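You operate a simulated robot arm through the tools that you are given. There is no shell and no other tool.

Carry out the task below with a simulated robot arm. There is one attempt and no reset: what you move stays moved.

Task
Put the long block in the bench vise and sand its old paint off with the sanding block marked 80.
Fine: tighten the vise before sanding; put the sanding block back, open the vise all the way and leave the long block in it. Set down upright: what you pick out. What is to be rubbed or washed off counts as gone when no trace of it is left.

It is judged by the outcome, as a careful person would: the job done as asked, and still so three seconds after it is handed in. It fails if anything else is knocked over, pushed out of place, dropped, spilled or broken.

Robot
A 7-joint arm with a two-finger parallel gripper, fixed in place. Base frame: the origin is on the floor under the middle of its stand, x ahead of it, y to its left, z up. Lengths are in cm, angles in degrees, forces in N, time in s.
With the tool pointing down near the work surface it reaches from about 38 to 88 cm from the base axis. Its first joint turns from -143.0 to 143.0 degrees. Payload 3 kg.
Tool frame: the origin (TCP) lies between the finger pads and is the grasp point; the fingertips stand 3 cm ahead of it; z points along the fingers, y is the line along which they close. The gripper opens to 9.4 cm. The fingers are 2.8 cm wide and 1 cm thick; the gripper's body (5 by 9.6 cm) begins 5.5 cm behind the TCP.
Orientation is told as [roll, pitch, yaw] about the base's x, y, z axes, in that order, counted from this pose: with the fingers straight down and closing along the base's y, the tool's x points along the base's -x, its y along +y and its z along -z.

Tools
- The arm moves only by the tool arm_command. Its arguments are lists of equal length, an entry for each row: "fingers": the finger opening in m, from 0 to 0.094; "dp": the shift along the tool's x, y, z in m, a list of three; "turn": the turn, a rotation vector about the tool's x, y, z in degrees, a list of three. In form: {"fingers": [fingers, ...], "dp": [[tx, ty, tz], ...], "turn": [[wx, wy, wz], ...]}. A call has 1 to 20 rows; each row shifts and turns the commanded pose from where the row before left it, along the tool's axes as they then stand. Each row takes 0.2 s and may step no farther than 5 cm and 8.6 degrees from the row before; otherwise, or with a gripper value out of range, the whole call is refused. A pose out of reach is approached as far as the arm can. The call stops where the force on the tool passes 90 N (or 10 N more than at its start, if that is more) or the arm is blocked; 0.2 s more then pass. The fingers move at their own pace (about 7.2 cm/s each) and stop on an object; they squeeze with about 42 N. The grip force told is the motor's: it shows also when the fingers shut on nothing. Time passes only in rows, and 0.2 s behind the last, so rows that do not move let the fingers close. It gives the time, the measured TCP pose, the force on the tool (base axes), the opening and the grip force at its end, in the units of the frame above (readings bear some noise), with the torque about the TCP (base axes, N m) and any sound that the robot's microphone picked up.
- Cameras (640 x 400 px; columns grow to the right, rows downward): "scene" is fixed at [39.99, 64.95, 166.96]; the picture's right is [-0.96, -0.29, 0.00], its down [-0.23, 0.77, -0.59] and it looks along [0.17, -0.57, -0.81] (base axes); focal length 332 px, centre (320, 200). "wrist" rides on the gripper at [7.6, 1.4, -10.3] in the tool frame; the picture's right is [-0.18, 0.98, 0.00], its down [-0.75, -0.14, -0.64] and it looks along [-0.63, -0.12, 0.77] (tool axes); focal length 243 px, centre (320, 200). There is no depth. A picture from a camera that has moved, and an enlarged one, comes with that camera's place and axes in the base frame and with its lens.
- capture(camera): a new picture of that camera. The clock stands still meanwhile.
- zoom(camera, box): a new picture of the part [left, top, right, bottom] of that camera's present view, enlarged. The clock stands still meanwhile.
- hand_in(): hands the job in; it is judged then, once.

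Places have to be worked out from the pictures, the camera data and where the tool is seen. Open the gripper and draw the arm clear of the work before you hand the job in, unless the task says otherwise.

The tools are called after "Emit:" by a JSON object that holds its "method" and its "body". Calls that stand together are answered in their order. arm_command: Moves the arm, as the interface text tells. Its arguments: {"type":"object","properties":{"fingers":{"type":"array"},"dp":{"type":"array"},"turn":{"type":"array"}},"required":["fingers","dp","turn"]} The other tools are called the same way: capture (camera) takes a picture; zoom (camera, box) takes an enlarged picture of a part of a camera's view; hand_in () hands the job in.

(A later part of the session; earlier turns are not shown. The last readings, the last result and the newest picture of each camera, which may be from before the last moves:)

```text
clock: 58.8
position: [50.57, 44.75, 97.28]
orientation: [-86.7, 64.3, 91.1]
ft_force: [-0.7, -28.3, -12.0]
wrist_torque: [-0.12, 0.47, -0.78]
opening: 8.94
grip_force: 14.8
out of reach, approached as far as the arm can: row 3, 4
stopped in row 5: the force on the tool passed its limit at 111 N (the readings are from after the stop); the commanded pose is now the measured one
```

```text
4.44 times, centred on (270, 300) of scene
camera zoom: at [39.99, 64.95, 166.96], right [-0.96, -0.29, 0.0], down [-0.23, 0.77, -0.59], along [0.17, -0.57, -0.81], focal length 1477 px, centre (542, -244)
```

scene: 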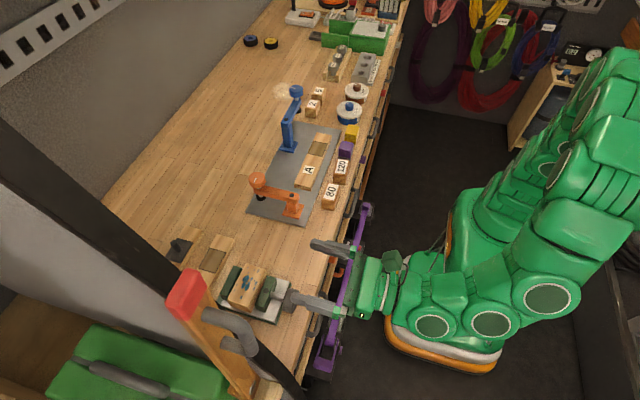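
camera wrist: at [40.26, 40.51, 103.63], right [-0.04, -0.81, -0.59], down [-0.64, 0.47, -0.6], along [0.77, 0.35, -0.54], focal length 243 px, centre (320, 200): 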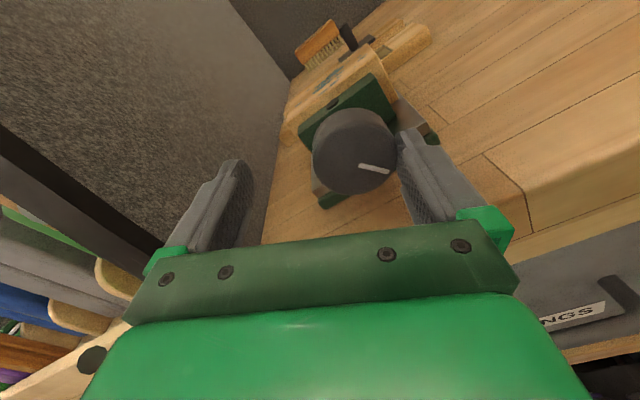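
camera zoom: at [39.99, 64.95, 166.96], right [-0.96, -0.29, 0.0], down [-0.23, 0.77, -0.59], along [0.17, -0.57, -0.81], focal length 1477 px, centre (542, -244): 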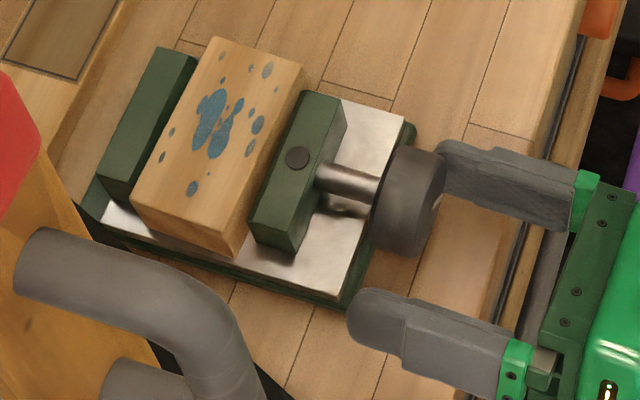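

The arm is pinned against a wrist limit and drifted toward +y. I unwind the rotation while shifting back toward the knob's axis, with the fingers wide.

Emit:
{"method": "arm_command", "body": {"fingers": [0.09, 0.09, 0.09, 0.09], "dp": [[-0.001, 0.006, 0], [-0.001, 0.006, 0], [-0.001, 0.006, 0], [0, 0, 0]], "turn": [[0, 0, -6], [0, 0, -7], [0, 0, -7], [0, 0, 0]]}}

Emit:
{"method": "capture", "body": {"camera": "wrist"}}

Emit:
{"method": "zoom", "body": {"camera": "scene", "box": [210, 255, 330, 345]}}

```text
clock: 59.8
position: [50.33, 43.32, 96.6]
orientation: [-77.7, 84.2, 100.6]
ft_force: [-0.1, -0.3, 0.8]
wrist_torque: [-0.04, -0.01, -0.03]
opening: 9.0
grip_force: 0.0
```

```text
taken
camera wrist: at [40.23, 41.52, 104.02], right [-0.03, -0.96, -0.28], down [-0.65, 0.23, -0.72], along [0.76, 0.16, -0.63], focal length 243 px, centre (320, 200)
```

wrist: 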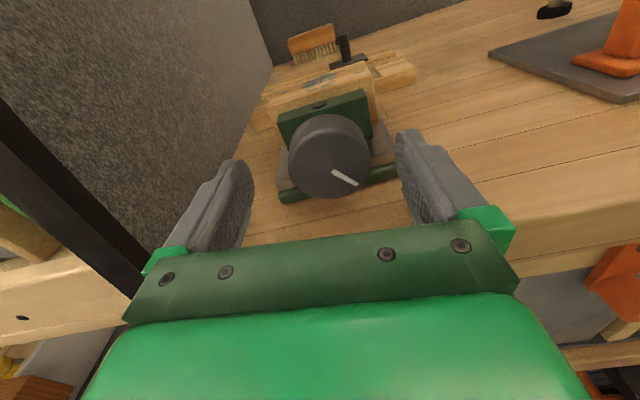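

```text
4.44 times, centred on (270, 300) of scene
camera zoom: at [39.99, 64.95, 166.96], right [-0.96, -0.29, 0.0], down [-0.23, 0.77, -0.59], along [0.17, -0.57, -0.81], focal length 1477 px, centre (542, -244)
```

zoom: 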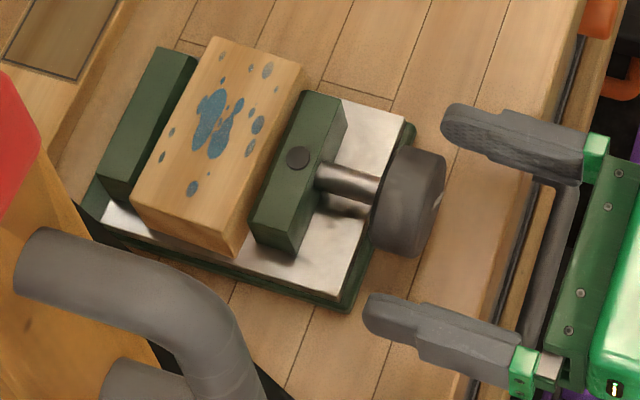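

Free again with zero force, and the vise and block have not shifted. The mark shows the knob has turned about 50° clockwise and the jaw has advanced about 0.2 cm. I re-align, back off, and roll to −45° so the next strokes end before the wrist limit.

Emit:
{"method": "arm_command", "body": {"fingers": [0.085, 0.075, 0.065, 0.058, 0.058, 0.058, 0.058, 0.058, 0.058, 0.058], "dp": [[0, 0, -0.02], [-0.006, 0.0063, -0.018], [0, 0, 0], [0, 0, 0], [0, 0, 0], [0, 0, 0], [0, 0, 0], [0, 0, 0], [0, 0, 0], [0, 0, 0]], "turn": [[0, 0, 0], [1.5, 1.15, 0], [0, 0, -8.5], [0, 0, -8.5], [0, 0, -8.5], [0, 0, -8.5], [0, 0, -8.5], [0, 0, -8.5], [0, 0, 0], [0, 0, 0]]}}

Emit:
{"method": "capture", "body": {"camera": "wrist"}}

Emit:
{"method": "zoom", "body": {"camera": "scene", "box": [210, 255, 330, 345]}}

```text
clock: 62.0
position: [46.51, 42.94, 95.69]
orientation: [90.0, 44.8, -90.2]
ft_force: [-0.5, -0.1, -0.5]
wrist_torque: [0.03, 0.01, 0.01]
opening: 5.82
grip_force: 0.1
```

```text
taken
camera wrist: at [36.28, 47.4, 102.09], right [0.0, -0.82, 0.57], down [-0.64, -0.43, -0.63], along [0.77, -0.37, -0.53], focal length 243 px, centre (320, 200)
```

wrist: 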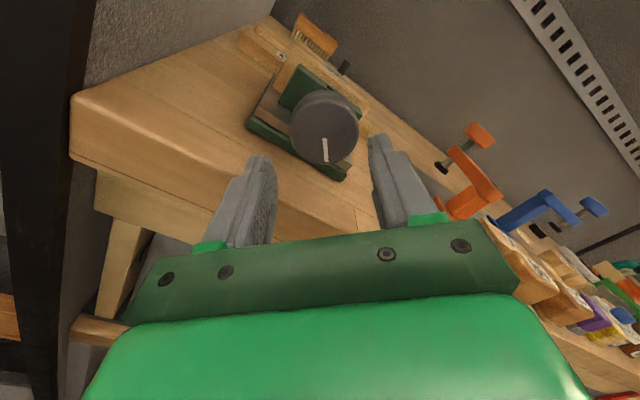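

```text
4.44 times, centred on (270, 300) of scene
camera zoom: at [39.99, 64.95, 166.96], right [-0.96, -0.29, 0.0], down [-0.23, 0.77, -0.59], along [0.17, -0.57, -0.81], focal length 1477 px, centre (542, -244)
```

zoom: 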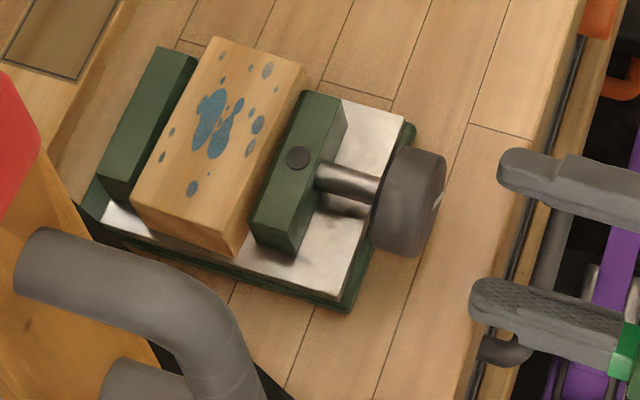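

Rolled to −45° and clear. I zoom in to re-centre on the knob before advancing.

Emit:
{"method": "zoom", "body": {"camera": "wrist", "box": [260, 60, 390, 190]}}

```text
3.08 times, centred on (325, 125) of wrist
camera zoom: at [36.28, 47.4, 102.09], right [0.0, -0.82, 0.57], down [-0.64, -0.43, -0.63], along [0.77, -0.37, -0.53], focal length 746 px, centre (305, 431)
```

zoom: 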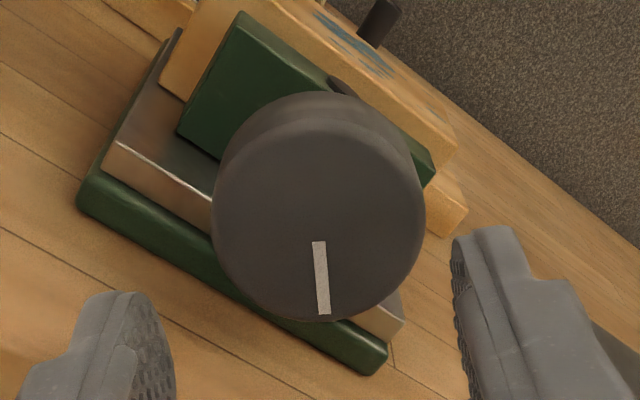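

The knob centre is near (42.9, 96.0). I ease to −40° with a 5.5 cm opening for finger clearance above the bench, correct the centring, and advance onto the knob.

Emit:
{"method": "arm_command", "body": {"fingers": [0.055, 0.055, 0.055, 0.055, 0.055, 0.055], "dp": [[0.0016, 0.0028, 0], [0, 0, 0.012], [0, 0, 0.012], [0, 0, 0.012], [0, 0, 0.013], [0, 0, 0]], "turn": [[0, 0, 5], [0, 0, 0], [0, 0, 0], [0, 0, 0], [0, 0, 0], [0, 0, 0]]}}

Emit:
{"method": "zoom", "body": {"camera": "wrist", "box": [200, 80, 440, 240]}}

Emit:
{"method": "zoom", "body": {"camera": "scene", "box": [210, 255, 330, 345]}}

```text
clock: 63.4
position: [51.38, 42.84, 96.17]
orientation: [90.1, 49.8, -90.2]
ft_force: [0.1, 0.2, -0.3]
wrist_torque: [0.02, 0.02, 0.02]
opening: 5.5
grip_force: 0.0
```

```text
2.50 times, centred on (320, 160) of wrist
camera zoom: at [41.12, 46.74, 102.77], right [0.0, -0.87, 0.49], down [-0.64, -0.38, -0.67], along [0.77, -0.32, -0.56], focal length 606 px, centre (320, 300)
```

zoom: 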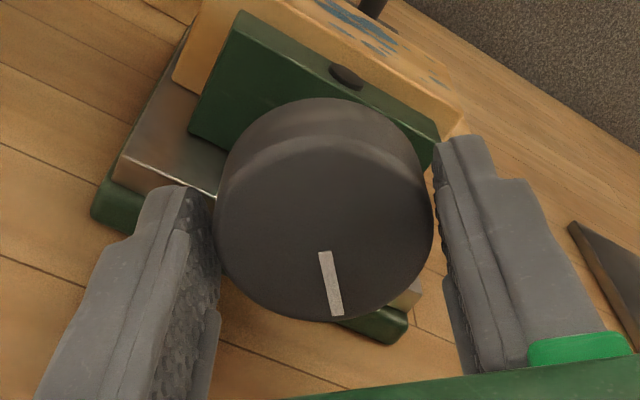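

```text
4.44 times, centred on (270, 300) of scene
camera zoom: at [39.99, 64.95, 166.96], right [-0.96, -0.29, 0.0], down [-0.23, 0.77, -0.59], along [0.17, -0.57, -0.81], focal length 1477 px, centre (542, -244)
```

zoom: 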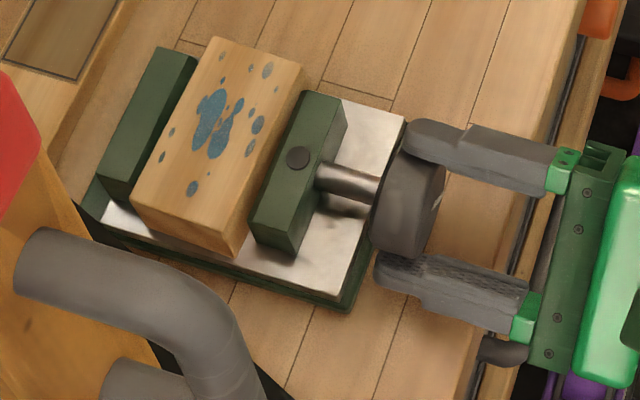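

The fingers straddle the knob. I close and turn from −40° to +10°, following the knob's slight advance.

Emit:
{"method": "arm_command", "body": {"fingers": [0.04, 0.04, 0.04, 0.04, 0.04, 0.04, 0.04, 0.04, 0.04, 0.04, 0.04], "dp": [[0, 0, 0], [0, 0, 0], [0, 0, 0], [0, 0, 0.0003], [0, 0, 0.0003], [0, 0, 0.0003], [0, 0, 0.0003], [0, 0, 0.0003], [0, 0, 0.0003], [0, 0, 0.0003], [0, 0, 0]], "turn": [[0, 0, 0], [0, 0, 0], [0, 0, 0], [0, 0, 7], [0, 0, 7], [0, 0, 7], [0, 0, 7], [0, 0, 7], [0, 0, 7], [0, 0, 7], [0, 0, 0]]}}

Emit:
{"method": "zoom", "body": {"camera": "scene", "box": [210, 255, 330, 345]}}

Emit:
{"method": "zoom", "body": {"camera": "wrist", "box": [200, 80, 440, 240]}}

```text
clock: 65.8
position: [51.62, 42.88, 96.12]
orientation: [-89.8, 81.3, 89.9]
ft_force: [-8.0, -2.6, -6.3]
wrist_torque: [0.04, 0.17, -0.16]
opening: 4.95
grip_force: 44.9
```

```text
4.44 times, centred on (270, 300) of scene
camera zoom: at [39.99, 64.95, 166.96], right [-0.96, -0.29, 0.0], down [-0.23, 0.77, -0.59], along [0.17, -0.57, -0.81], focal length 1477 px, centre (542, -244)
```

zoom: 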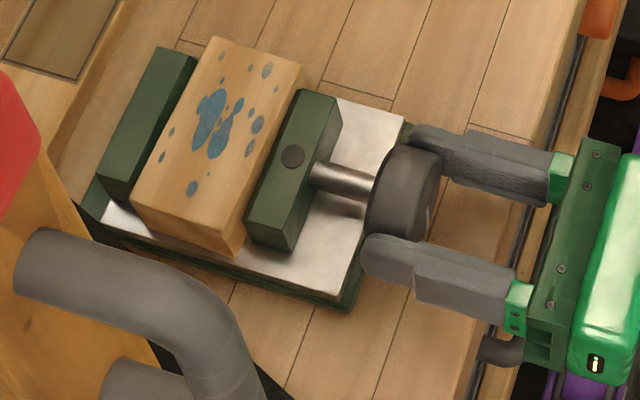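

```text
2.50 times, centred on (320, 160) of wrist
camera zoom: at [41.37, 40.29, 103.39], right [0.0, -0.94, -0.33], down [-0.64, 0.26, -0.72], along [0.77, 0.21, -0.61], focal length 606 px, centre (320, 300)
```

zoom: 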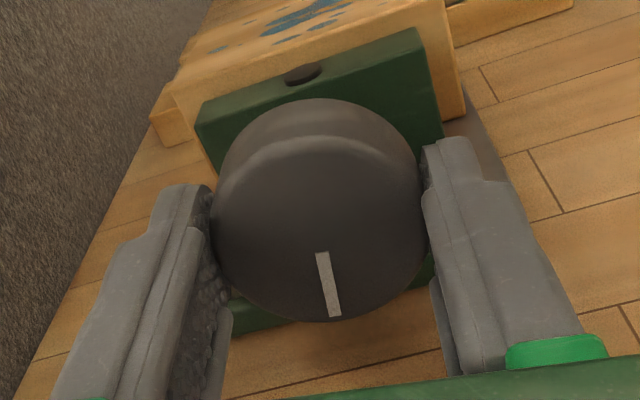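

The jaw advanced again by about 0.24 cm. I open slightly, roll back to −40° and repeat.

Emit:
{"method": "arm_command", "body": {"fingers": [0.055, 0.055, 0.055, 0.055, 0.055, 0.055, 0.055, 0.055, 0.055, 0.055, 0.055, 0.04, 0.04, 0.04], "dp": [[0, 0, 0], [0, 0, 0], [0, 0, 0], [0, 0, 0], [0, 0, 0], [0, 0, 0], [0, 0, 0], [0, 0, 0], [0, 0, 0], [0, 0, 0], [0, 0, 0], [0, 0, 0], [0, 0, 0], [0, 0, 0]], "turn": [[0, 0, 0], [0, 0, 0], [0, 0, 0], [0, 0, -7], [0, 0, -7], [0, 0, -7], [0, 0, -7], [0, 0, -7], [0, 0, -7], [0, 0, -7], [0, 0, 0], [0, 0, 0], [0, 0, 0], [0, 0, 0]]}}

Emit:
{"method": "zoom", "body": {"camera": "wrist", "box": [200, 80, 440, 240]}}

```text
clock: 68.8
position: [51.64, 42.84, 96.19]
orientation: [90.1, 49.8, -90.1]
ft_force: [1.5, 2.8, -4.8]
wrist_torque: [0.01, 0.15, 0.1]
opening: 4.91
grip_force: 45.2
```

```text
2.50 times, centred on (320, 160) of wrist
camera zoom: at [41.46, 46.7, 102.84], right [0.0, -0.87, 0.49], down [-0.64, -0.38, -0.67], along [0.77, -0.32, -0.56], focal length 606 px, centre (320, 300)
```

zoom: 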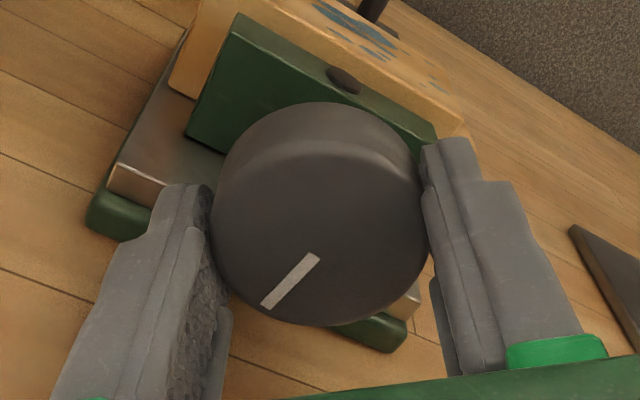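

Regrasped; the knob stayed where it was. I turn the next stroke and watch the torque for tightening.

Emit:
{"method": "arm_command", "body": {"fingers": [0.04, 0.04, 0.04, 0.04, 0.04, 0.04, 0.04, 0.04], "dp": [[0, 0, 0.0003], [0, 0, 0.0003], [0, 0, 0.0003], [0, 0, 0.0003], [0, 0, 0.0003], [0, 0, 0.0003], [0, 0, 0.0003], [0, 0, 0]], "turn": [[0, 0, 7], [0, 0, 7], [0, 0, 7], [0, 0, 7], [0, 0, 7], [0, 0, 7], [0, 0, 7], [0, 0, 0]]}}

Emit:
{"method": "zoom", "body": {"camera": "scene", "box": [210, 255, 330, 345]}}

Emit:
{"method": "zoom", "body": {"camera": "wrist", "box": [200, 80, 440, 240]}}

```text
clock: 70.6
position: [51.93, 42.81, 96.26]
orientation: [-90.1, 81.3, 89.7]
ft_force: [5.8, 8.8, -10.0]
wrist_torque: [0.03, 0.22, 0.24]
opening: 4.89
grip_force: 45.1
```

```text
4.44 times, centred on (270, 300) of scene
camera zoom: at [39.99, 64.95, 166.96], right [-0.96, -0.29, 0.0], down [-0.23, 0.77, -0.59], along [0.17, -0.57, -0.81], focal length 1477 px, centre (542, -244)
```

zoom: 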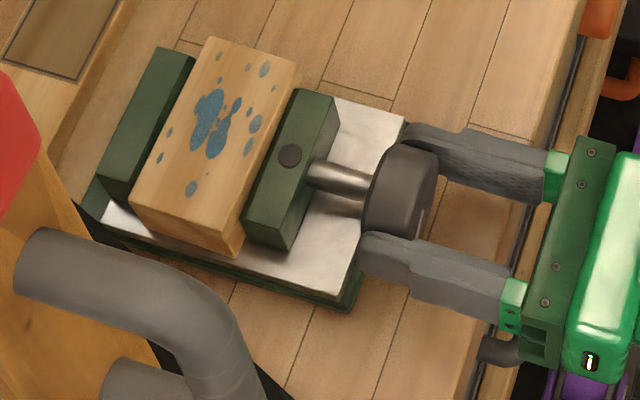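

```text
2.50 times, centred on (320, 160) of wrist
camera zoom: at [41.62, 40.28, 103.42], right [0.0, -0.94, -0.33], down [-0.64, 0.26, -0.72], along [0.77, 0.21, -0.61], focal length 606 px, centre (320, 300)
```

zoom: 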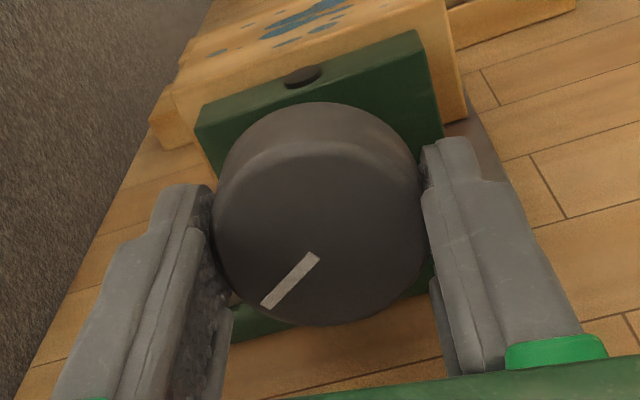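

Emit:
{"method": "zoom", "body": {"camera": "scene", "box": [225, 260, 295, 315]}}

```text
7.27 times, centred on (260, 288) of scene
camera zoom: at [39.99, 64.95, 166.96], right [-0.96, -0.29, 0.0], down [-0.23, 0.77, -0.59], along [0.17, -0.57, -0.81], focal length 2416 px, centre (756, -436)
```

zoom: 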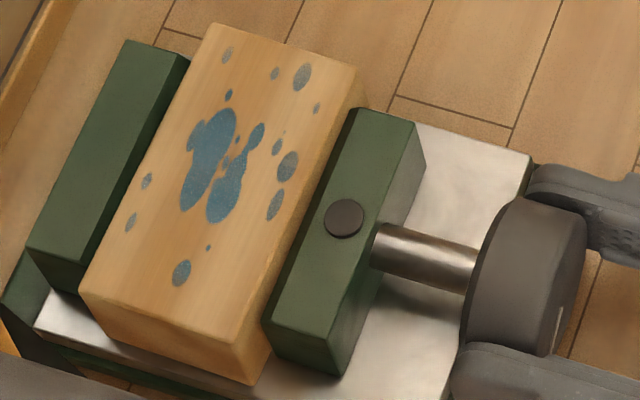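

The gap to the moving jaw is almost closed. I do another stroke.

Emit:
{"method": "arm_command", "body": {"fingers": [0.055, 0.055, 0.055, 0.055, 0.055, 0.055, 0.055, 0.055, 0.055, 0.055, 0.055, 0.04, 0.04, 0.04], "dp": [[0, 0, 0], [0, 0, 0], [0, 0, 0], [0, 0, 0], [0, 0, 0], [0, 0, 0], [0, 0, 0], [0, 0, 0], [0, 0, 0], [0, 0, 0], [0, 0, 0], [0, 0, 0], [0, 0, 0], [0, 0, 0]], "turn": [[0, 0, 0], [0, 0, 0], [0, 0, 0], [0, 0, -7], [0, 0, -7], [0, 0, -7], [0, 0, -7], [0, 0, -7], [0, 0, -7], [0, 0, -7], [0, 0, 0], [0, 0, 0], [0, 0, 0], [0, 0, 0]]}}

Emit:
{"method": "arm_command", "body": {"fingers": [0.04, 0.04, 0.04, 0.04, 0.04, 0.04, 0.04, 0.04], "dp": [[0, 0, 0.0003], [0, 0, 0.0003], [0, 0, 0.0003], [0, 0, 0.0003], [0, 0, 0.0003], [0, 0, 0.0003], [0, 0, 0.0003], [0, 0, 0]], "turn": [[0, 0, 7], [0, 0, 7], [0, 0, 7], [0, 0, 7], [0, 0, 7], [0, 0, 7], [0, 0, 7], [0, 0, 0]]}}

Emit:
{"method": "zoom", "body": {"camera": "scene", "box": [225, 260, 295, 315]}}

Emit:
{"method": "zoom", "body": {"camera": "wrist", "box": [200, 80, 440, 240]}}

```text
clock: 73.6
position: [51.94, 42.86, 96.16]
orientation: [90.1, 49.9, -90.1]
ft_force: [-2.0, -5.5, 4.7]
wrist_torque: [0.01, -0.23, -0.2]
opening: 4.9
grip_force: 45.2
```

```text
clock: 75.4
position: [52.02, 42.7, 96.17]
orientation: [-90.4, 81.0, 89.2]
ft_force: [-2.7, 1.2, 7.0]
wrist_torque: [0.01, -0.11, 0.2]
opening: 4.91
grip_force: 45.3
```

```text
7.27 times, centred on (260, 288) of scene
camera zoom: at [39.99, 64.95, 166.96], right [-0.96, -0.29, 0.0], down [-0.23, 0.77, -0.59], along [0.17, -0.57, -0.81], focal length 2416 px, centre (756, -436)
```

zoom: 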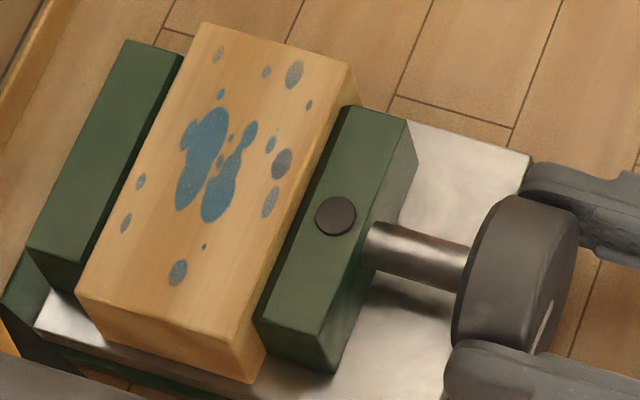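

```text
2.50 times, centred on (320, 160) of wrist
camera zoom: at [41.82, 40.28, 103.42], right [0.0, -0.94, -0.33], down [-0.64, 0.26, -0.72], along [0.77, 0.21, -0.6], focal length 606 px, centre (320, 300)
```

zoom: 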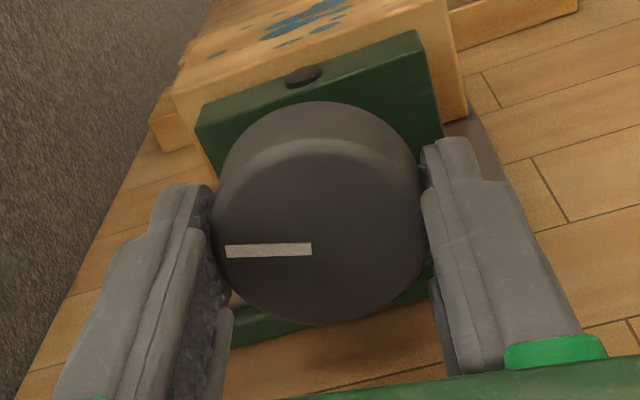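

The jaw now pushes the block toward the fixed jaw, with no resisting torque yet. Another stroke.

Emit:
{"method": "arm_command", "body": {"fingers": [0.055, 0.055, 0.055, 0.055, 0.055, 0.055, 0.055, 0.055, 0.055, 0.055, 0.055, 0.04, 0.04, 0.04], "dp": [[0, -0.001, 0], [0, 0, 0], [0, 0, 0], [0, 0, 0], [0, 0, 0], [0, 0, 0], [0, 0, 0], [0, 0, 0], [0, 0, 0], [0, 0, 0], [0, 0, 0], [0, 0, 0], [0, 0, 0], [0, 0, 0]], "turn": [[0, 0, 0], [0, 0, 0], [0, 0, 0], [0, 0, -7], [0, 0, -7], [0, 0, -7], [0, 0, -7], [0, 0, -7], [0, 0, -7], [0, 0, -7], [0, 0, 0], [0, 0, 0], [0, 0, 0], [0, 0, 0]]}}

Emit:
{"method": "arm_command", "body": {"fingers": [0.04, 0.04, 0.04, 0.04, 0.04], "dp": [[0, 0, 0.0003], [0, 0, 0.0003], [0, 0, 0.0003], [0, 0, 0.0003], [0, 0, 0]], "turn": [[0, 0, 7], [0, 0, 7], [0, 0, 7], [0, 0, 7], [0, 0, 0]]}}

Emit:
{"method": "zoom", "body": {"camera": "scene", "box": [225, 260, 295, 315]}}

```text
clock: 78.4
position: [52.08, 43.01, 96.38]
orientation: [90.4, 49.9, -89.8]
ft_force: [-5.8, 22.5, 47.2]
wrist_torque: [0.47, -1.21, 0.59]
opening: 4.92
grip_force: 44.6
```

```text
clock: 79.6
position: [52.12, 42.84, 96.2]
orientation: [89.8, 77.8, -90.5]
ft_force: [-34.3, -13.6, 20.3]
wrist_torque: [0.03, -0.57, -0.49]
opening: 4.88
grip_force: 44.9
```

```text
7.27 times, centred on (260, 288) of scene
camera zoom: at [39.99, 64.95, 166.96], right [-0.96, -0.29, 0.0], down [-0.23, 0.77, -0.59], along [0.17, -0.57, -0.81], focal length 2416 px, centre (756, -436)
```

zoom: 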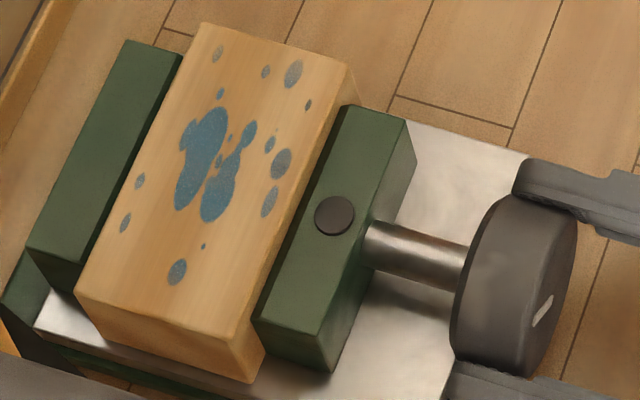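

The jaw has travelled about 0.78 cm in total and in the last part hardly moved while the forces rose, so the block may now be clamped. I look at the knob's mark and the contact.

Emit:
{"method": "zoom", "body": {"camera": "wrist", "box": [200, 80, 440, 240]}}

Emit:
{"method": "zoom", "body": {"camera": "scene", "box": [260, 275, 330, 330]}}

```text
2.50 times, centred on (320, 160) of wrist
camera zoom: at [41.87, 43.11, 103.9], right [0.0, -1.0, 0.03], down [-0.64, -0.02, -0.77], along [0.77, -0.02, -0.64], focal length 606 px, centre (320, 300)
```

zoom: 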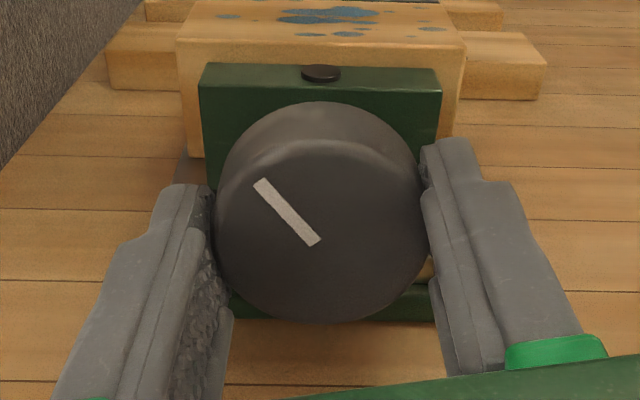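

```text
7.27 times, centred on (295, 302) of scene
camera zoom: at [39.99, 64.95, 166.96], right [-0.96, -0.29, 0.0], down [-0.23, 0.77, -0.59], along [0.17, -0.57, -0.81], focal length 2416 px, centre (502, -546)
```

zoom: 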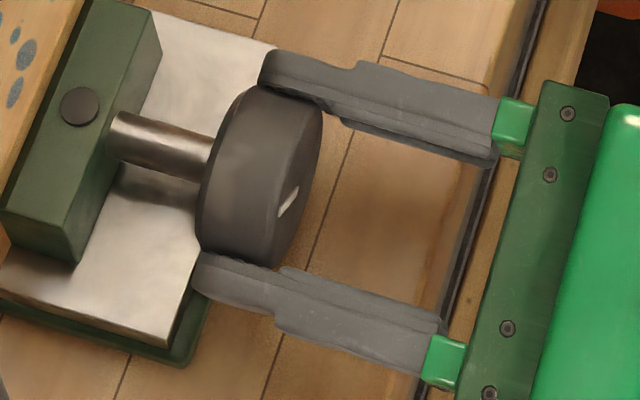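

The knob has now turned about 234° in all, but over the last 37° the jaw barely moved, so it is meeting the block. I continue turning without pushing forward and watch the torque.

Emit:
{"method": "arm_command", "body": {"fingers": [0.04, 0.04, 0.04, 0.04], "dp": [[0, 0, -0.001], [0, 0, 0], [0, 0, 0], [0, 0, 0]], "turn": [[0, 0, 7], [0, 0, 7], [0, 0, 6], [0, 0, 0]]}}

Emit:
{"method": "zoom", "body": {"camera": "scene", "box": [225, 260, 295, 315]}}

Emit:
{"method": "zoom", "body": {"camera": "wrist", "box": [200, 80, 440, 240]}}

```text
clock: 80.6
position: [52.16, 42.77, 96.28]
orientation: [-90.3, 82.2, 89.4]
ft_force: [-12.7, -25.9, 10.5]
wrist_torque: [-0.01, -0.56, -1.1]
opening: 4.9
grip_force: 44.9
```

```text
7.27 times, centred on (260, 288) of scene
camera zoom: at [39.99, 64.95, 166.96], right [-0.96, -0.29, 0.0], down [-0.23, 0.77, -0.59], along [0.17, -0.57, -0.81], focal length 2416 px, centre (756, -436)
```

zoom: 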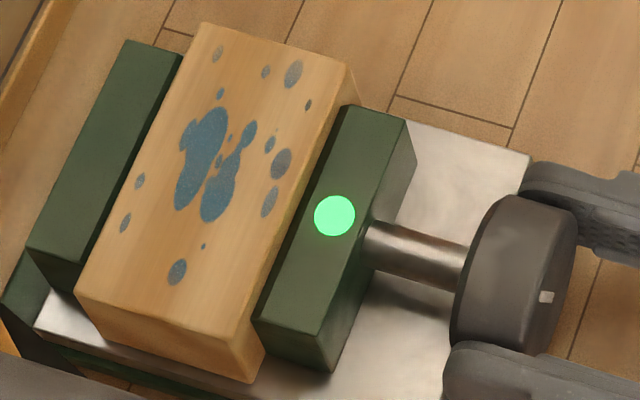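

```text
2.50 times, centred on (320, 160) of wrist
camera zoom: at [41.84, 40.45, 103.48], right [-0.01, -0.95, -0.32], down [-0.64, 0.25, -0.73], along [0.77, 0.2, -0.61], focal length 606 px, centre (320, 300)
```

zoom: 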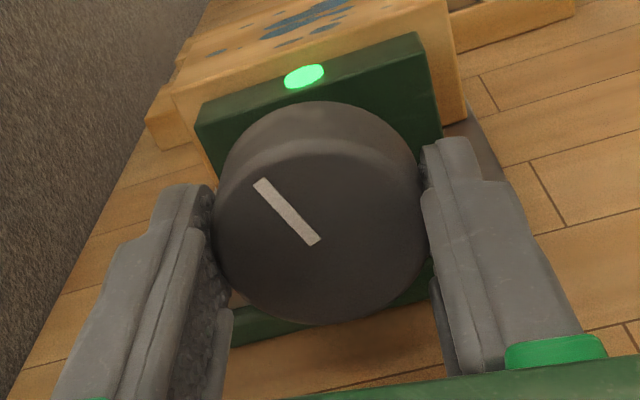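

The disk on the jaw has lit green, so the vise is tight on the block. I open the fingers, level the roll to 0°, and back straight out.

Emit:
{"method": "arm_command", "body": {"fingers": [0.06, 0.06, 0.06, 0.06, 0.06, 0.06, 0.06, 0.06], "dp": [[0, 0, 0], [0, 0, 0], [0, 0, 0], [0, 0, 0], [0, 0, -0.015], [0, 0, -0.02], [0, 0, -0.02], [0, 0, 0]], "turn": [[0, 0, 0], [0, 0, 0], [0, 0, -4], [0, 0, -4], [0, 0, 0], [0, 0, 0], [0, 0, 0], [0, 0, 0]]}}

Emit:
{"method": "capture", "body": {"camera": "wrist"}}

Emit:
{"method": "zoom", "body": {"camera": "scene", "box": [210, 255, 330, 345]}}

```text
clock: 82.4
position: [46.62, 42.99, 96.3]
orientation: [101.8, 89.8, -78.4]
ft_force: [-0.1, -0.3, -0.8]
wrist_torque: [0.0, -0.03, -0.02]
opening: 5.99
grip_force: 0.0
```

```text
taken
camera wrist: at [36.31, 41.61, 103.68], right [0.0, -0.98, -0.18], down [-0.64, 0.14, -0.75], along [0.77, 0.11, -0.63], focal length 243 px, centre (320, 200)
```

wrist: 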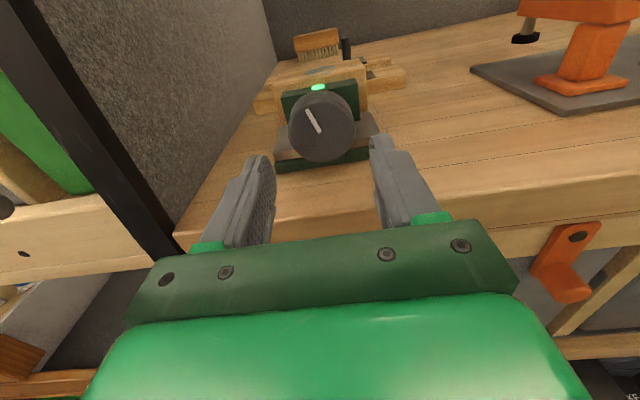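

```text
4.44 times, centred on (270, 300) of scene
camera zoom: at [39.99, 64.95, 166.96], right [-0.96, -0.29, 0.0], down [-0.23, 0.77, -0.59], along [0.17, -0.57, -0.81], focal length 1477 px, centre (542, -244)
```

zoom: 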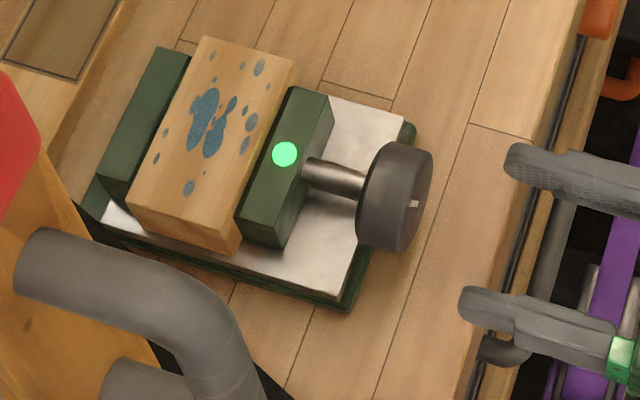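

Still green after letting go. Now I rise to z≈113 and pitch the tool back down to fetch the 80 sanding block.

Emit:
{"method": "arm_command", "body": {"fingers": [0.08, 0.08, 0.08, 0.08, 0.08, 0.08, 0.08, 0.08, 0.08, 0.08, 0.08, 0.08, 0.08, 0.08, 0.08, 0.08, 0.08], "dp": [[0.033, 0, 0], [0.033, 0, 0], [0.033, 0, 0], [0.033, 0, 0], [0.033, 0, 0], [0, 0, 0], [0, 0, 0], [0, 0, 0], [0, 0, 0], [0, 0, 0], [0, 0, 0], [0, 0, 0], [0, 0, 0], [0, 0, 0], [0, 0, 0], [0, 0, 0], [0, 0, 0]], "turn": [[0, 0, 0], [0, 0, 0], [0, 0, 0], [0, 0, 0], [0, 0, 0], [0, -8.5, 0], [0, -8.5, 0], [0, -8.5, 0], [0, -8.5, 0], [0, -8.5, 0], [0, -8.5, 0], [0, -8.5, 0], [0, -8.5, 0], [0, -8.5, 0], [0, -8.5, 0], [0, -5, 0], [0, 0, 0]]}}

Emit:
{"method": "capture", "body": {"camera": "scene"}}

```text
clock: 86.0
position: [46.53, 42.95, 112.74]
orientation: [0.2, 0.0, 179.8]
ft_force: [0.1, 0.3, 0.9]
wrist_torque: [-0.02, -0.01, 0.01]
opening: 8.02
grip_force: 0.1
```

```text
taken
```

scene: 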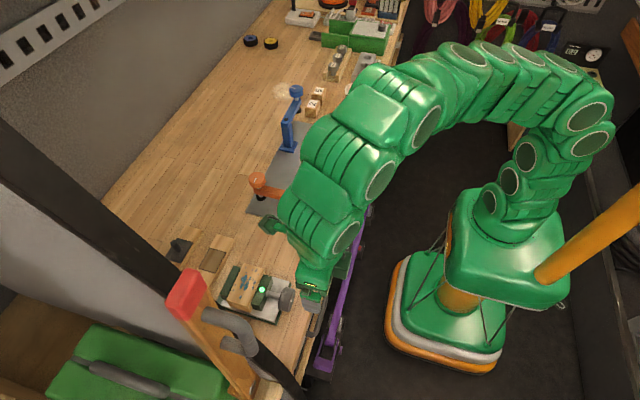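

Now I move across to above the 80 sanding block and look.

Emit:
{"method": "arm_command", "body": {"fingers": [0.08, 0.08, 0.08, 0.08, 0.08, 0.08, 0.08, 0.08, 0.08], "dp": [[0.0079, 0.0392, 0], [0.0079, 0.0392, 0], [0.0079, 0.0392, 0], [0.0079, 0.0392, 0], [0.0079, 0.0392, 0], [0.0079, 0.0392, 0], [0.0079, 0.0392, 0], [0.0079, 0.0392, 0], [0, 0, 0]], "turn": [[0, 0, 0], [0, 0, 0], [0, 0, 0], [0, 0, 0], [0, 0, 0], [0, 0, 0], [0, 0, 0], [0, 0, 0], [0, 0, 0]]}}

Emit:
{"method": "capture", "body": {"camera": "wrist"}}

Emit:
{"method": "capture", "body": {"camera": "scene"}}

```text
clock: 88.0
position: [52.52, 11.55, 112.93]
orientation: [0.3, 0.1, 179.9]
ft_force: [-0.3, -0.3, -0.1]
wrist_torque: [0.02, -0.02, -0.02]
opening: 8.02
grip_force: 0.1
```

```text
taken
camera wrist: at [60.1, 10.2, 123.02], right [-0.19, -0.98, 0.0], down [-0.75, 0.15, 0.64], along [-0.63, 0.12, -0.77], focal length 243 px, centre (320, 200)
```

wrist: 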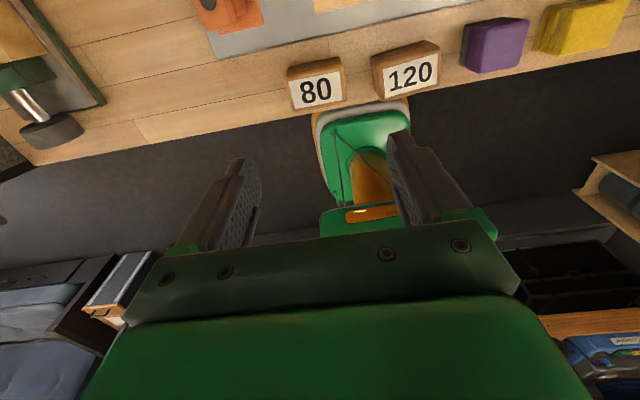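

```text
taken
```

scene: 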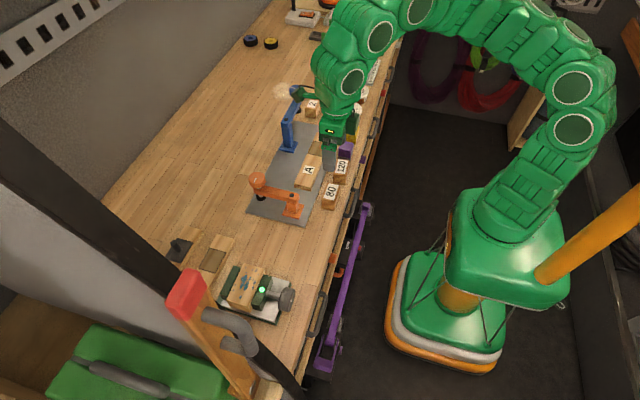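

I zoom in on the 80 block from both cameras to measure it.

Emit:
{"method": "zoom", "body": {"camera": "wrist", "box": [260, 40, 380, 130]}}

Emit:
{"method": "zoom", "body": {"camera": "scene", "box": [300, 160, 360, 215]}}

```text
4.44 times, centred on (320, 85) of wrist
camera zoom: at [60.1, 10.2, 123.02], right [-0.19, -0.98, 0.0], down [-0.75, 0.15, 0.64], along [-0.63, 0.12, -0.77], focal length 1078 px, centre (320, 711)
```

zoom: 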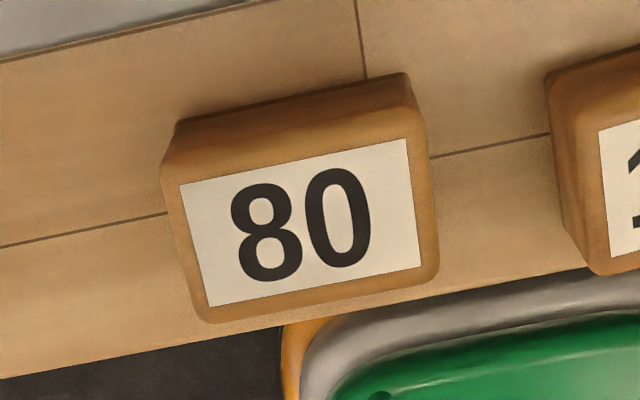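

```text
7.27 times, centred on (330, 188) of scene
camera zoom: at [39.99, 64.95, 166.96], right [-0.96, -0.29, 0.0], down [-0.23, 0.77, -0.59], along [0.17, -0.57, -0.81], focal length 2416 px, centre (247, 291)
```

zoom: 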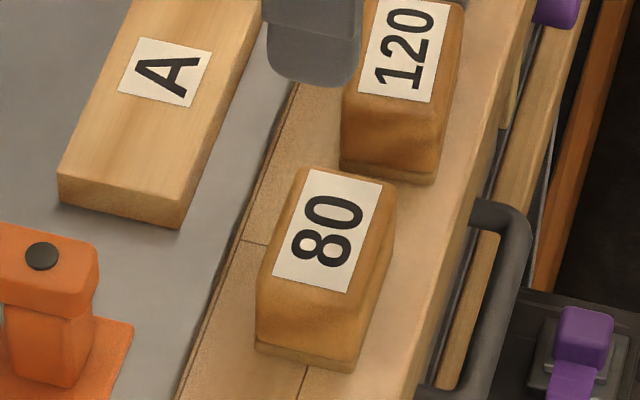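

The 80 block is centred near (52.75, 11.97), about 6.15 cm long in y, top about z 96.3. I set a 7.6 cm opening, centre over it and lower to just above.

Emit:
{"method": "arm_command", "body": {"fingers": [0.076, 0.076, 0.076, 0.076, 0.076], "dp": [[0.0023, -0.0042, 0.03], [0, 0, 0.03], [0, 0, 0.03], [0, 0, 0.03], [0, 0, 0]], "turn": [[0.3, 0, 0], [0, 0, 0], [0, 0, 0], [0, 0, 0], [0, 0, 0]]}}

Emit:
{"method": "capture", "body": {"camera": "wrist"}}

Emit:
{"method": "zoom", "body": {"camera": "scene", "box": [280, 140, 380, 225]}}

```text
clock: 89.2
position: [53.01, 11.9, 100.66]
orientation: [-0.2, 0.1, 179.8]
ft_force: [0.3, 0.1, 0.0]
wrist_torque: [-0.03, -0.03, -0.01]
opening: 7.61
grip_force: 0.1
```

```text
taken
camera wrist: at [60.53, 10.5, 110.89], right [-0.19, -0.98, 0.0], down [-0.75, 0.14, 0.64], along [-0.63, 0.12, -0.77], focal length 243 px, centre (320, 200)
```

wrist: 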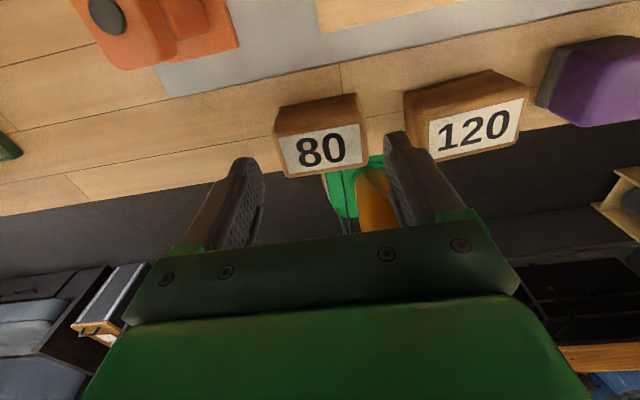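

```text
4.71 times, centred on (330, 182) of scene
camera zoom: at [39.99, 64.95, 166.96], right [-0.96, -0.29, 0.0], down [-0.23, 0.77, -0.59], along [0.17, -0.57, -0.81], focal length 1564 px, centre (273, 282)
```

zoom: 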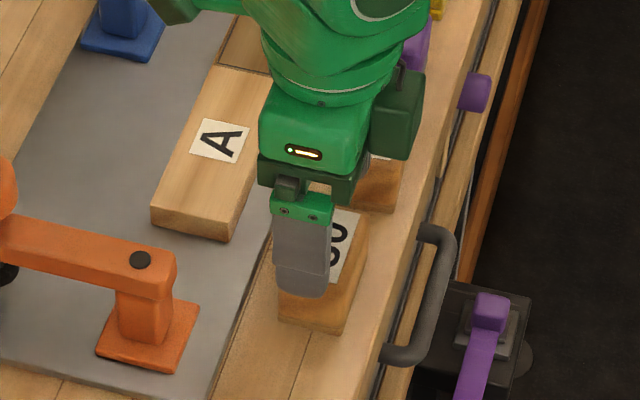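

Emit:
{"method": "zoom", "body": {"camera": "wrist", "box": [230, 70, 430, 210]}}

```text
2.86 times, centred on (330, 140) of wrist
camera zoom: at [60.53, 10.5, 110.89], right [-0.19, -0.98, 0.0], down [-0.75, 0.14, 0.64], along [-0.63, 0.12, -0.77], focal length 693 px, centre (291, 371)
```

zoom: 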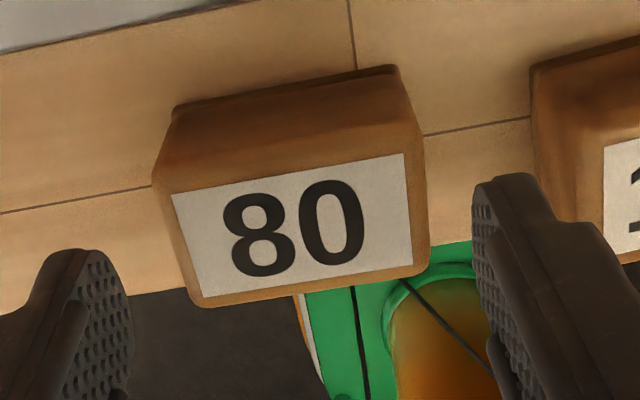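

Centred well (block near (52.85, 11.85), TCP at (53.0, 11.9)). I lower to TCP z≈96.3 and close.

Emit:
{"method": "arm_command", "body": {"fingers": [0.076, 0.076, 0.076, 0.076, 0.076], "dp": [[-0.0012, 0, 0.014], [0, 0, 0.012], [0, 0, 0.01], [0, 0, 0.007], [0, 0, 0]], "turn": [[-0.2, 0, 0], [0, 0, 0], [0, 0, 0], [0, 0, 0], [0, 0, 0]]}}

Emit:
{"method": "zoom", "body": {"camera": "wrist", "box": [230, 70, 430, 230]}}

Emit:
{"method": "zoom", "body": {"camera": "scene", "box": [290, 160, 370, 225]}}

```text
clock: 90.4
position: [52.85, 11.96, 96.37]
orientation: [0.0, 0.2, 179.8]
ft_force: [-0.2, -0.9, 0.5]
wrist_torque: [-0.01, -0.04, 0.0]
opening: 7.59
grip_force: 0.1
```

```text
2.50 times, centred on (330, 150) of wrist
camera zoom: at [60.45, 10.54, 106.65], right [-0.19, -0.98, 0.0], down [-0.75, 0.15, 0.64], along [-0.63, 0.12, -0.77], focal length 606 px, centre (295, 325)
```

zoom: 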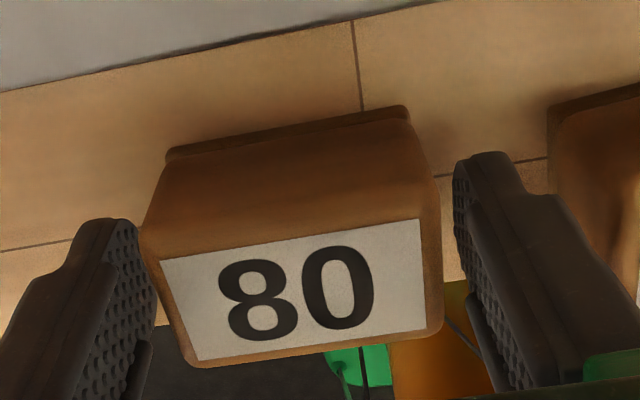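

```text
6.15 times, centred on (330, 192) of scene
camera zoom: at [39.99, 64.95, 166.96], right [-0.96, -0.29, 0.0], down [-0.23, 0.77, -0.59], along [0.17, -0.57, -0.81], focal length 2045 px, centre (258, 246)
```

zoom: 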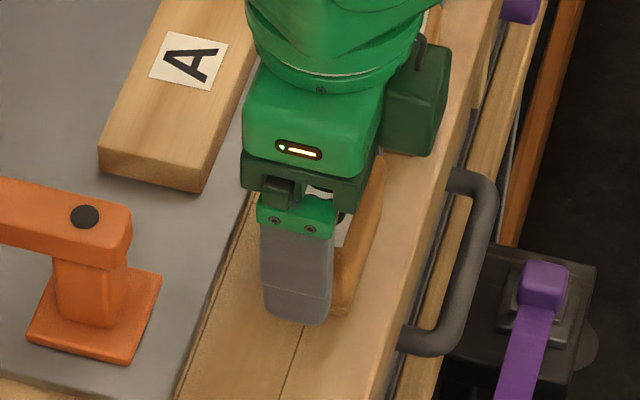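

Centred within a millimetre (block y≈11.97, TCP 11.96). I close on it.

Emit:
{"method": "arm_command", "body": {"fingers": [0.05, 0.05, 0.05, 0.05], "dp": [[0, 0, 0], [0, 0, 0], [0, 0, 0], [0, 0, 0]], "turn": [[0, 0, 0], [0, 0, 0], [0, 0, 0], [0, 0, 0]]}}

Emit:
{"method": "zoom", "body": {"camera": "wrist", "box": [230, 70, 430, 230]}}

```text
clock: 91.4
position: [52.9, 11.91, 96.49]
orientation: [0.1, 0.1, 179.8]
ft_force: [0.4, -0.3, 0.0]
wrist_torque: [-0.03, -0.03, 0.04]
opening: 6.58
grip_force: 41.6
```

```text
2.50 times, centred on (330, 150) of wrist
camera zoom: at [60.44, 10.55, 106.65], right [-0.19, -0.98, 0.0], down [-0.75, 0.15, 0.64], along [-0.63, 0.12, -0.77], focal length 606 px, centre (295, 325)
```

zoom: 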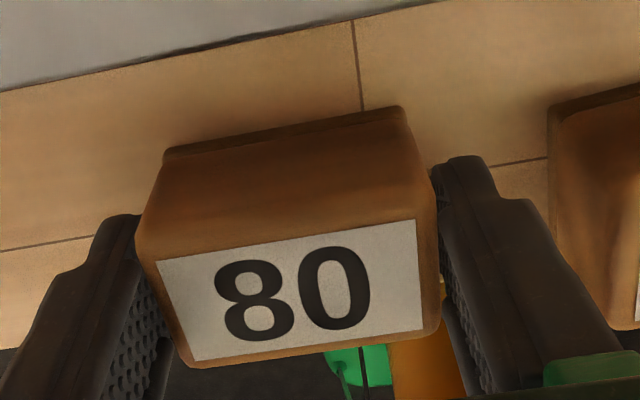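

Gripped at 6.58 cm. Its home is TCP (52.88, 11.93, 96.43), and the sanding face is about 4.3 cm below the TCP. I lift it high and carry it over the vise.

Emit:
{"method": "arm_command", "body": {"fingers": [0.05, 0.05, 0.05, 0.05, 0.05, 0.05, 0.05, 0.05, 0.05, 0.05, 0.05, 0.05, 0.05, 0.05, 0.05], "dp": [[0, 0, -0.025], [0, 0, -0.045], [0, 0, -0.048], [0, 0, -0.048], [0.0106, -0.0308, 0], [0.0106, -0.0308, 0], [0.0106, -0.0308, 0], [0.0106, -0.0308, 0], [0.0106, -0.0308, 0], [0.0106, -0.0308, 0], [0.0106, -0.0308, 0], [0.0106, -0.0308, 0], [0.0106, -0.0308, 0], [0.0106, -0.0308, 0], [0, 0, 0]], "turn": [[0, 0, 0], [0, 0, 0], [0, 0, 0], [0, 0, 0], [0, 0, 0], [0, 0, 0], [0, 0, 0], [0, 0, 0], [0, 0, 0], [0, 0, 0], [0, 0, 0], [0, 0, 0], [0, 0, 0], [0, 0, 0], [0, 0, 0]]}}

Emit:
{"method": "capture", "body": {"camera": "wrist"}}

Emit:
{"method": "capture", "body": {"camera": "scene"}}

```text
clock: 94.6
position: [63.79, 42.83, 113.02]
orientation: [0.0, 0.0, 179.8]
ft_force: [0.0, -0.5, -1.4]
wrist_torque: [0.0, 0.02, -0.02]
opening: 6.56
grip_force: 41.8
```

```text
taken
camera wrist: at [71.34, 41.42, 123.23], right [-0.19, -0.98, 0.0], down [-0.75, 0.15, 0.64], along [-0.63, 0.12, -0.77], focal length 243 px, centre (320, 200)
```

wrist: 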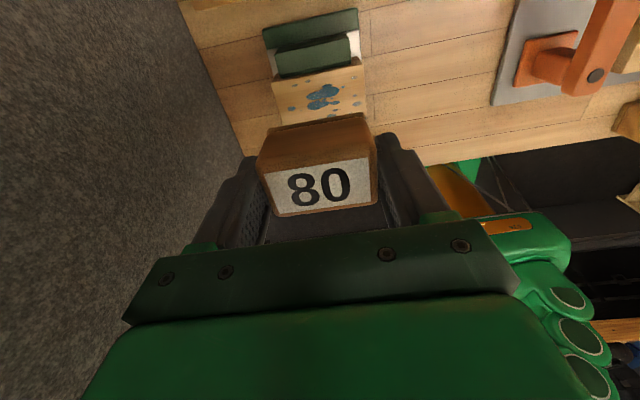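

```text
taken
```

scene: 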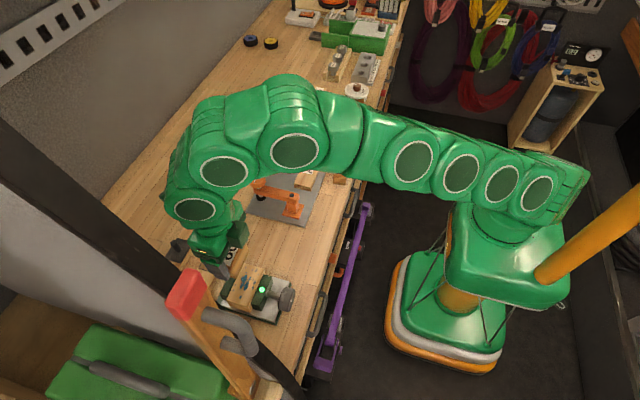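

I zoom in to locate the painted face precisely for the sanding strokes.

Emit:
{"method": "zoom", "body": {"camera": "wrist", "box": [240, 0, 400, 130]}}

Emit:
{"method": "zoom", "body": {"camera": "scene", "box": [195, 235, 295, 315]}}

```text
3.08 times, centred on (320, 65) of wrist
camera zoom: at [71.34, 41.42, 123.23], right [-0.19, -0.98, 0.0], down [-0.75, 0.15, 0.64], along [-0.63, 0.12, -0.77], focal length 746 px, centre (320, 615)
```

zoom: 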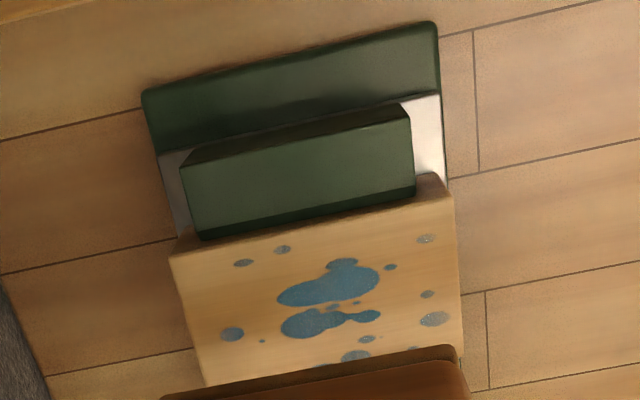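

```text
5.00 times, centred on (245, 275) of scene
camera zoom: at [39.99, 64.95, 166.96], right [-0.96, -0.29, 0.0], down [-0.23, 0.77, -0.59], along [0.17, -0.57, -0.81], focal length 1661 px, centre (695, -175)
```

zoom: 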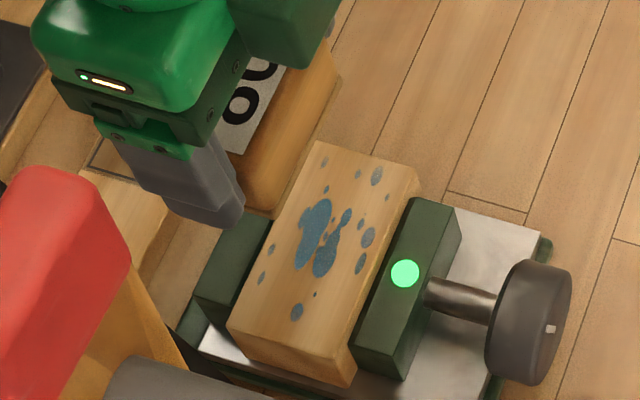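

The painted face centre is (63.47, 42.75), top z≈97.8. I lower the sanding block to about 1 cm above it.

Emit:
{"method": "arm_command", "body": {"fingers": [0.05, 0.05, 0.05, 0.05], "dp": [[-0.0032, 0.0008, 0.03], [0, 0, 0.035], [0, 0, 0.031], [0, 0, 0]], "turn": [[0, 0, 0], [0, 0, 0], [0, 0, 0], [0, 0, 0]]}}

Emit:
{"method": "zoom", "body": {"camera": "scene", "box": [195, 235, 295, 315]}}

Emit:
{"method": "capture", "body": {"camera": "wrist"}}

```text
clock: 95.6
position: [63.33, 42.59, 103.62]
orientation: [0.1, 0.1, 179.7]
ft_force: [0.5, -0.6, -2.0]
wrist_torque: [0.01, 0.0, 0.0]
opening: 6.57
grip_force: 41.9
```

```text
5.00 times, centred on (245, 275) of scene
camera zoom: at [39.99, 64.95, 166.96], right [-0.96, -0.29, 0.0], down [-0.23, 0.77, -0.59], along [0.17, -0.57, -0.81], focal length 1661 px, centre (695, -175)
```

zoom: 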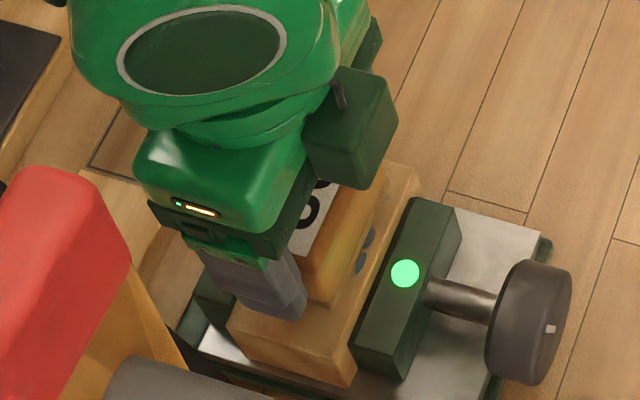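

```text
taken
camera wrist: at [70.95, 41.2, 113.7], right [-0.19, -0.98, 0.0], down [-0.75, 0.15, 0.64], along [-0.63, 0.12, -0.77], focal length 243 px, centre (320, 200)
```

wrist: 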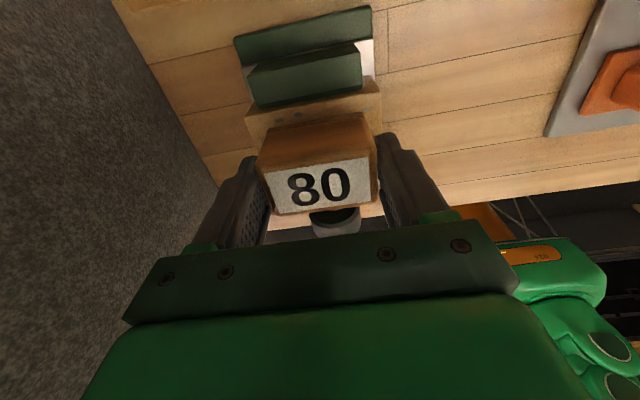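

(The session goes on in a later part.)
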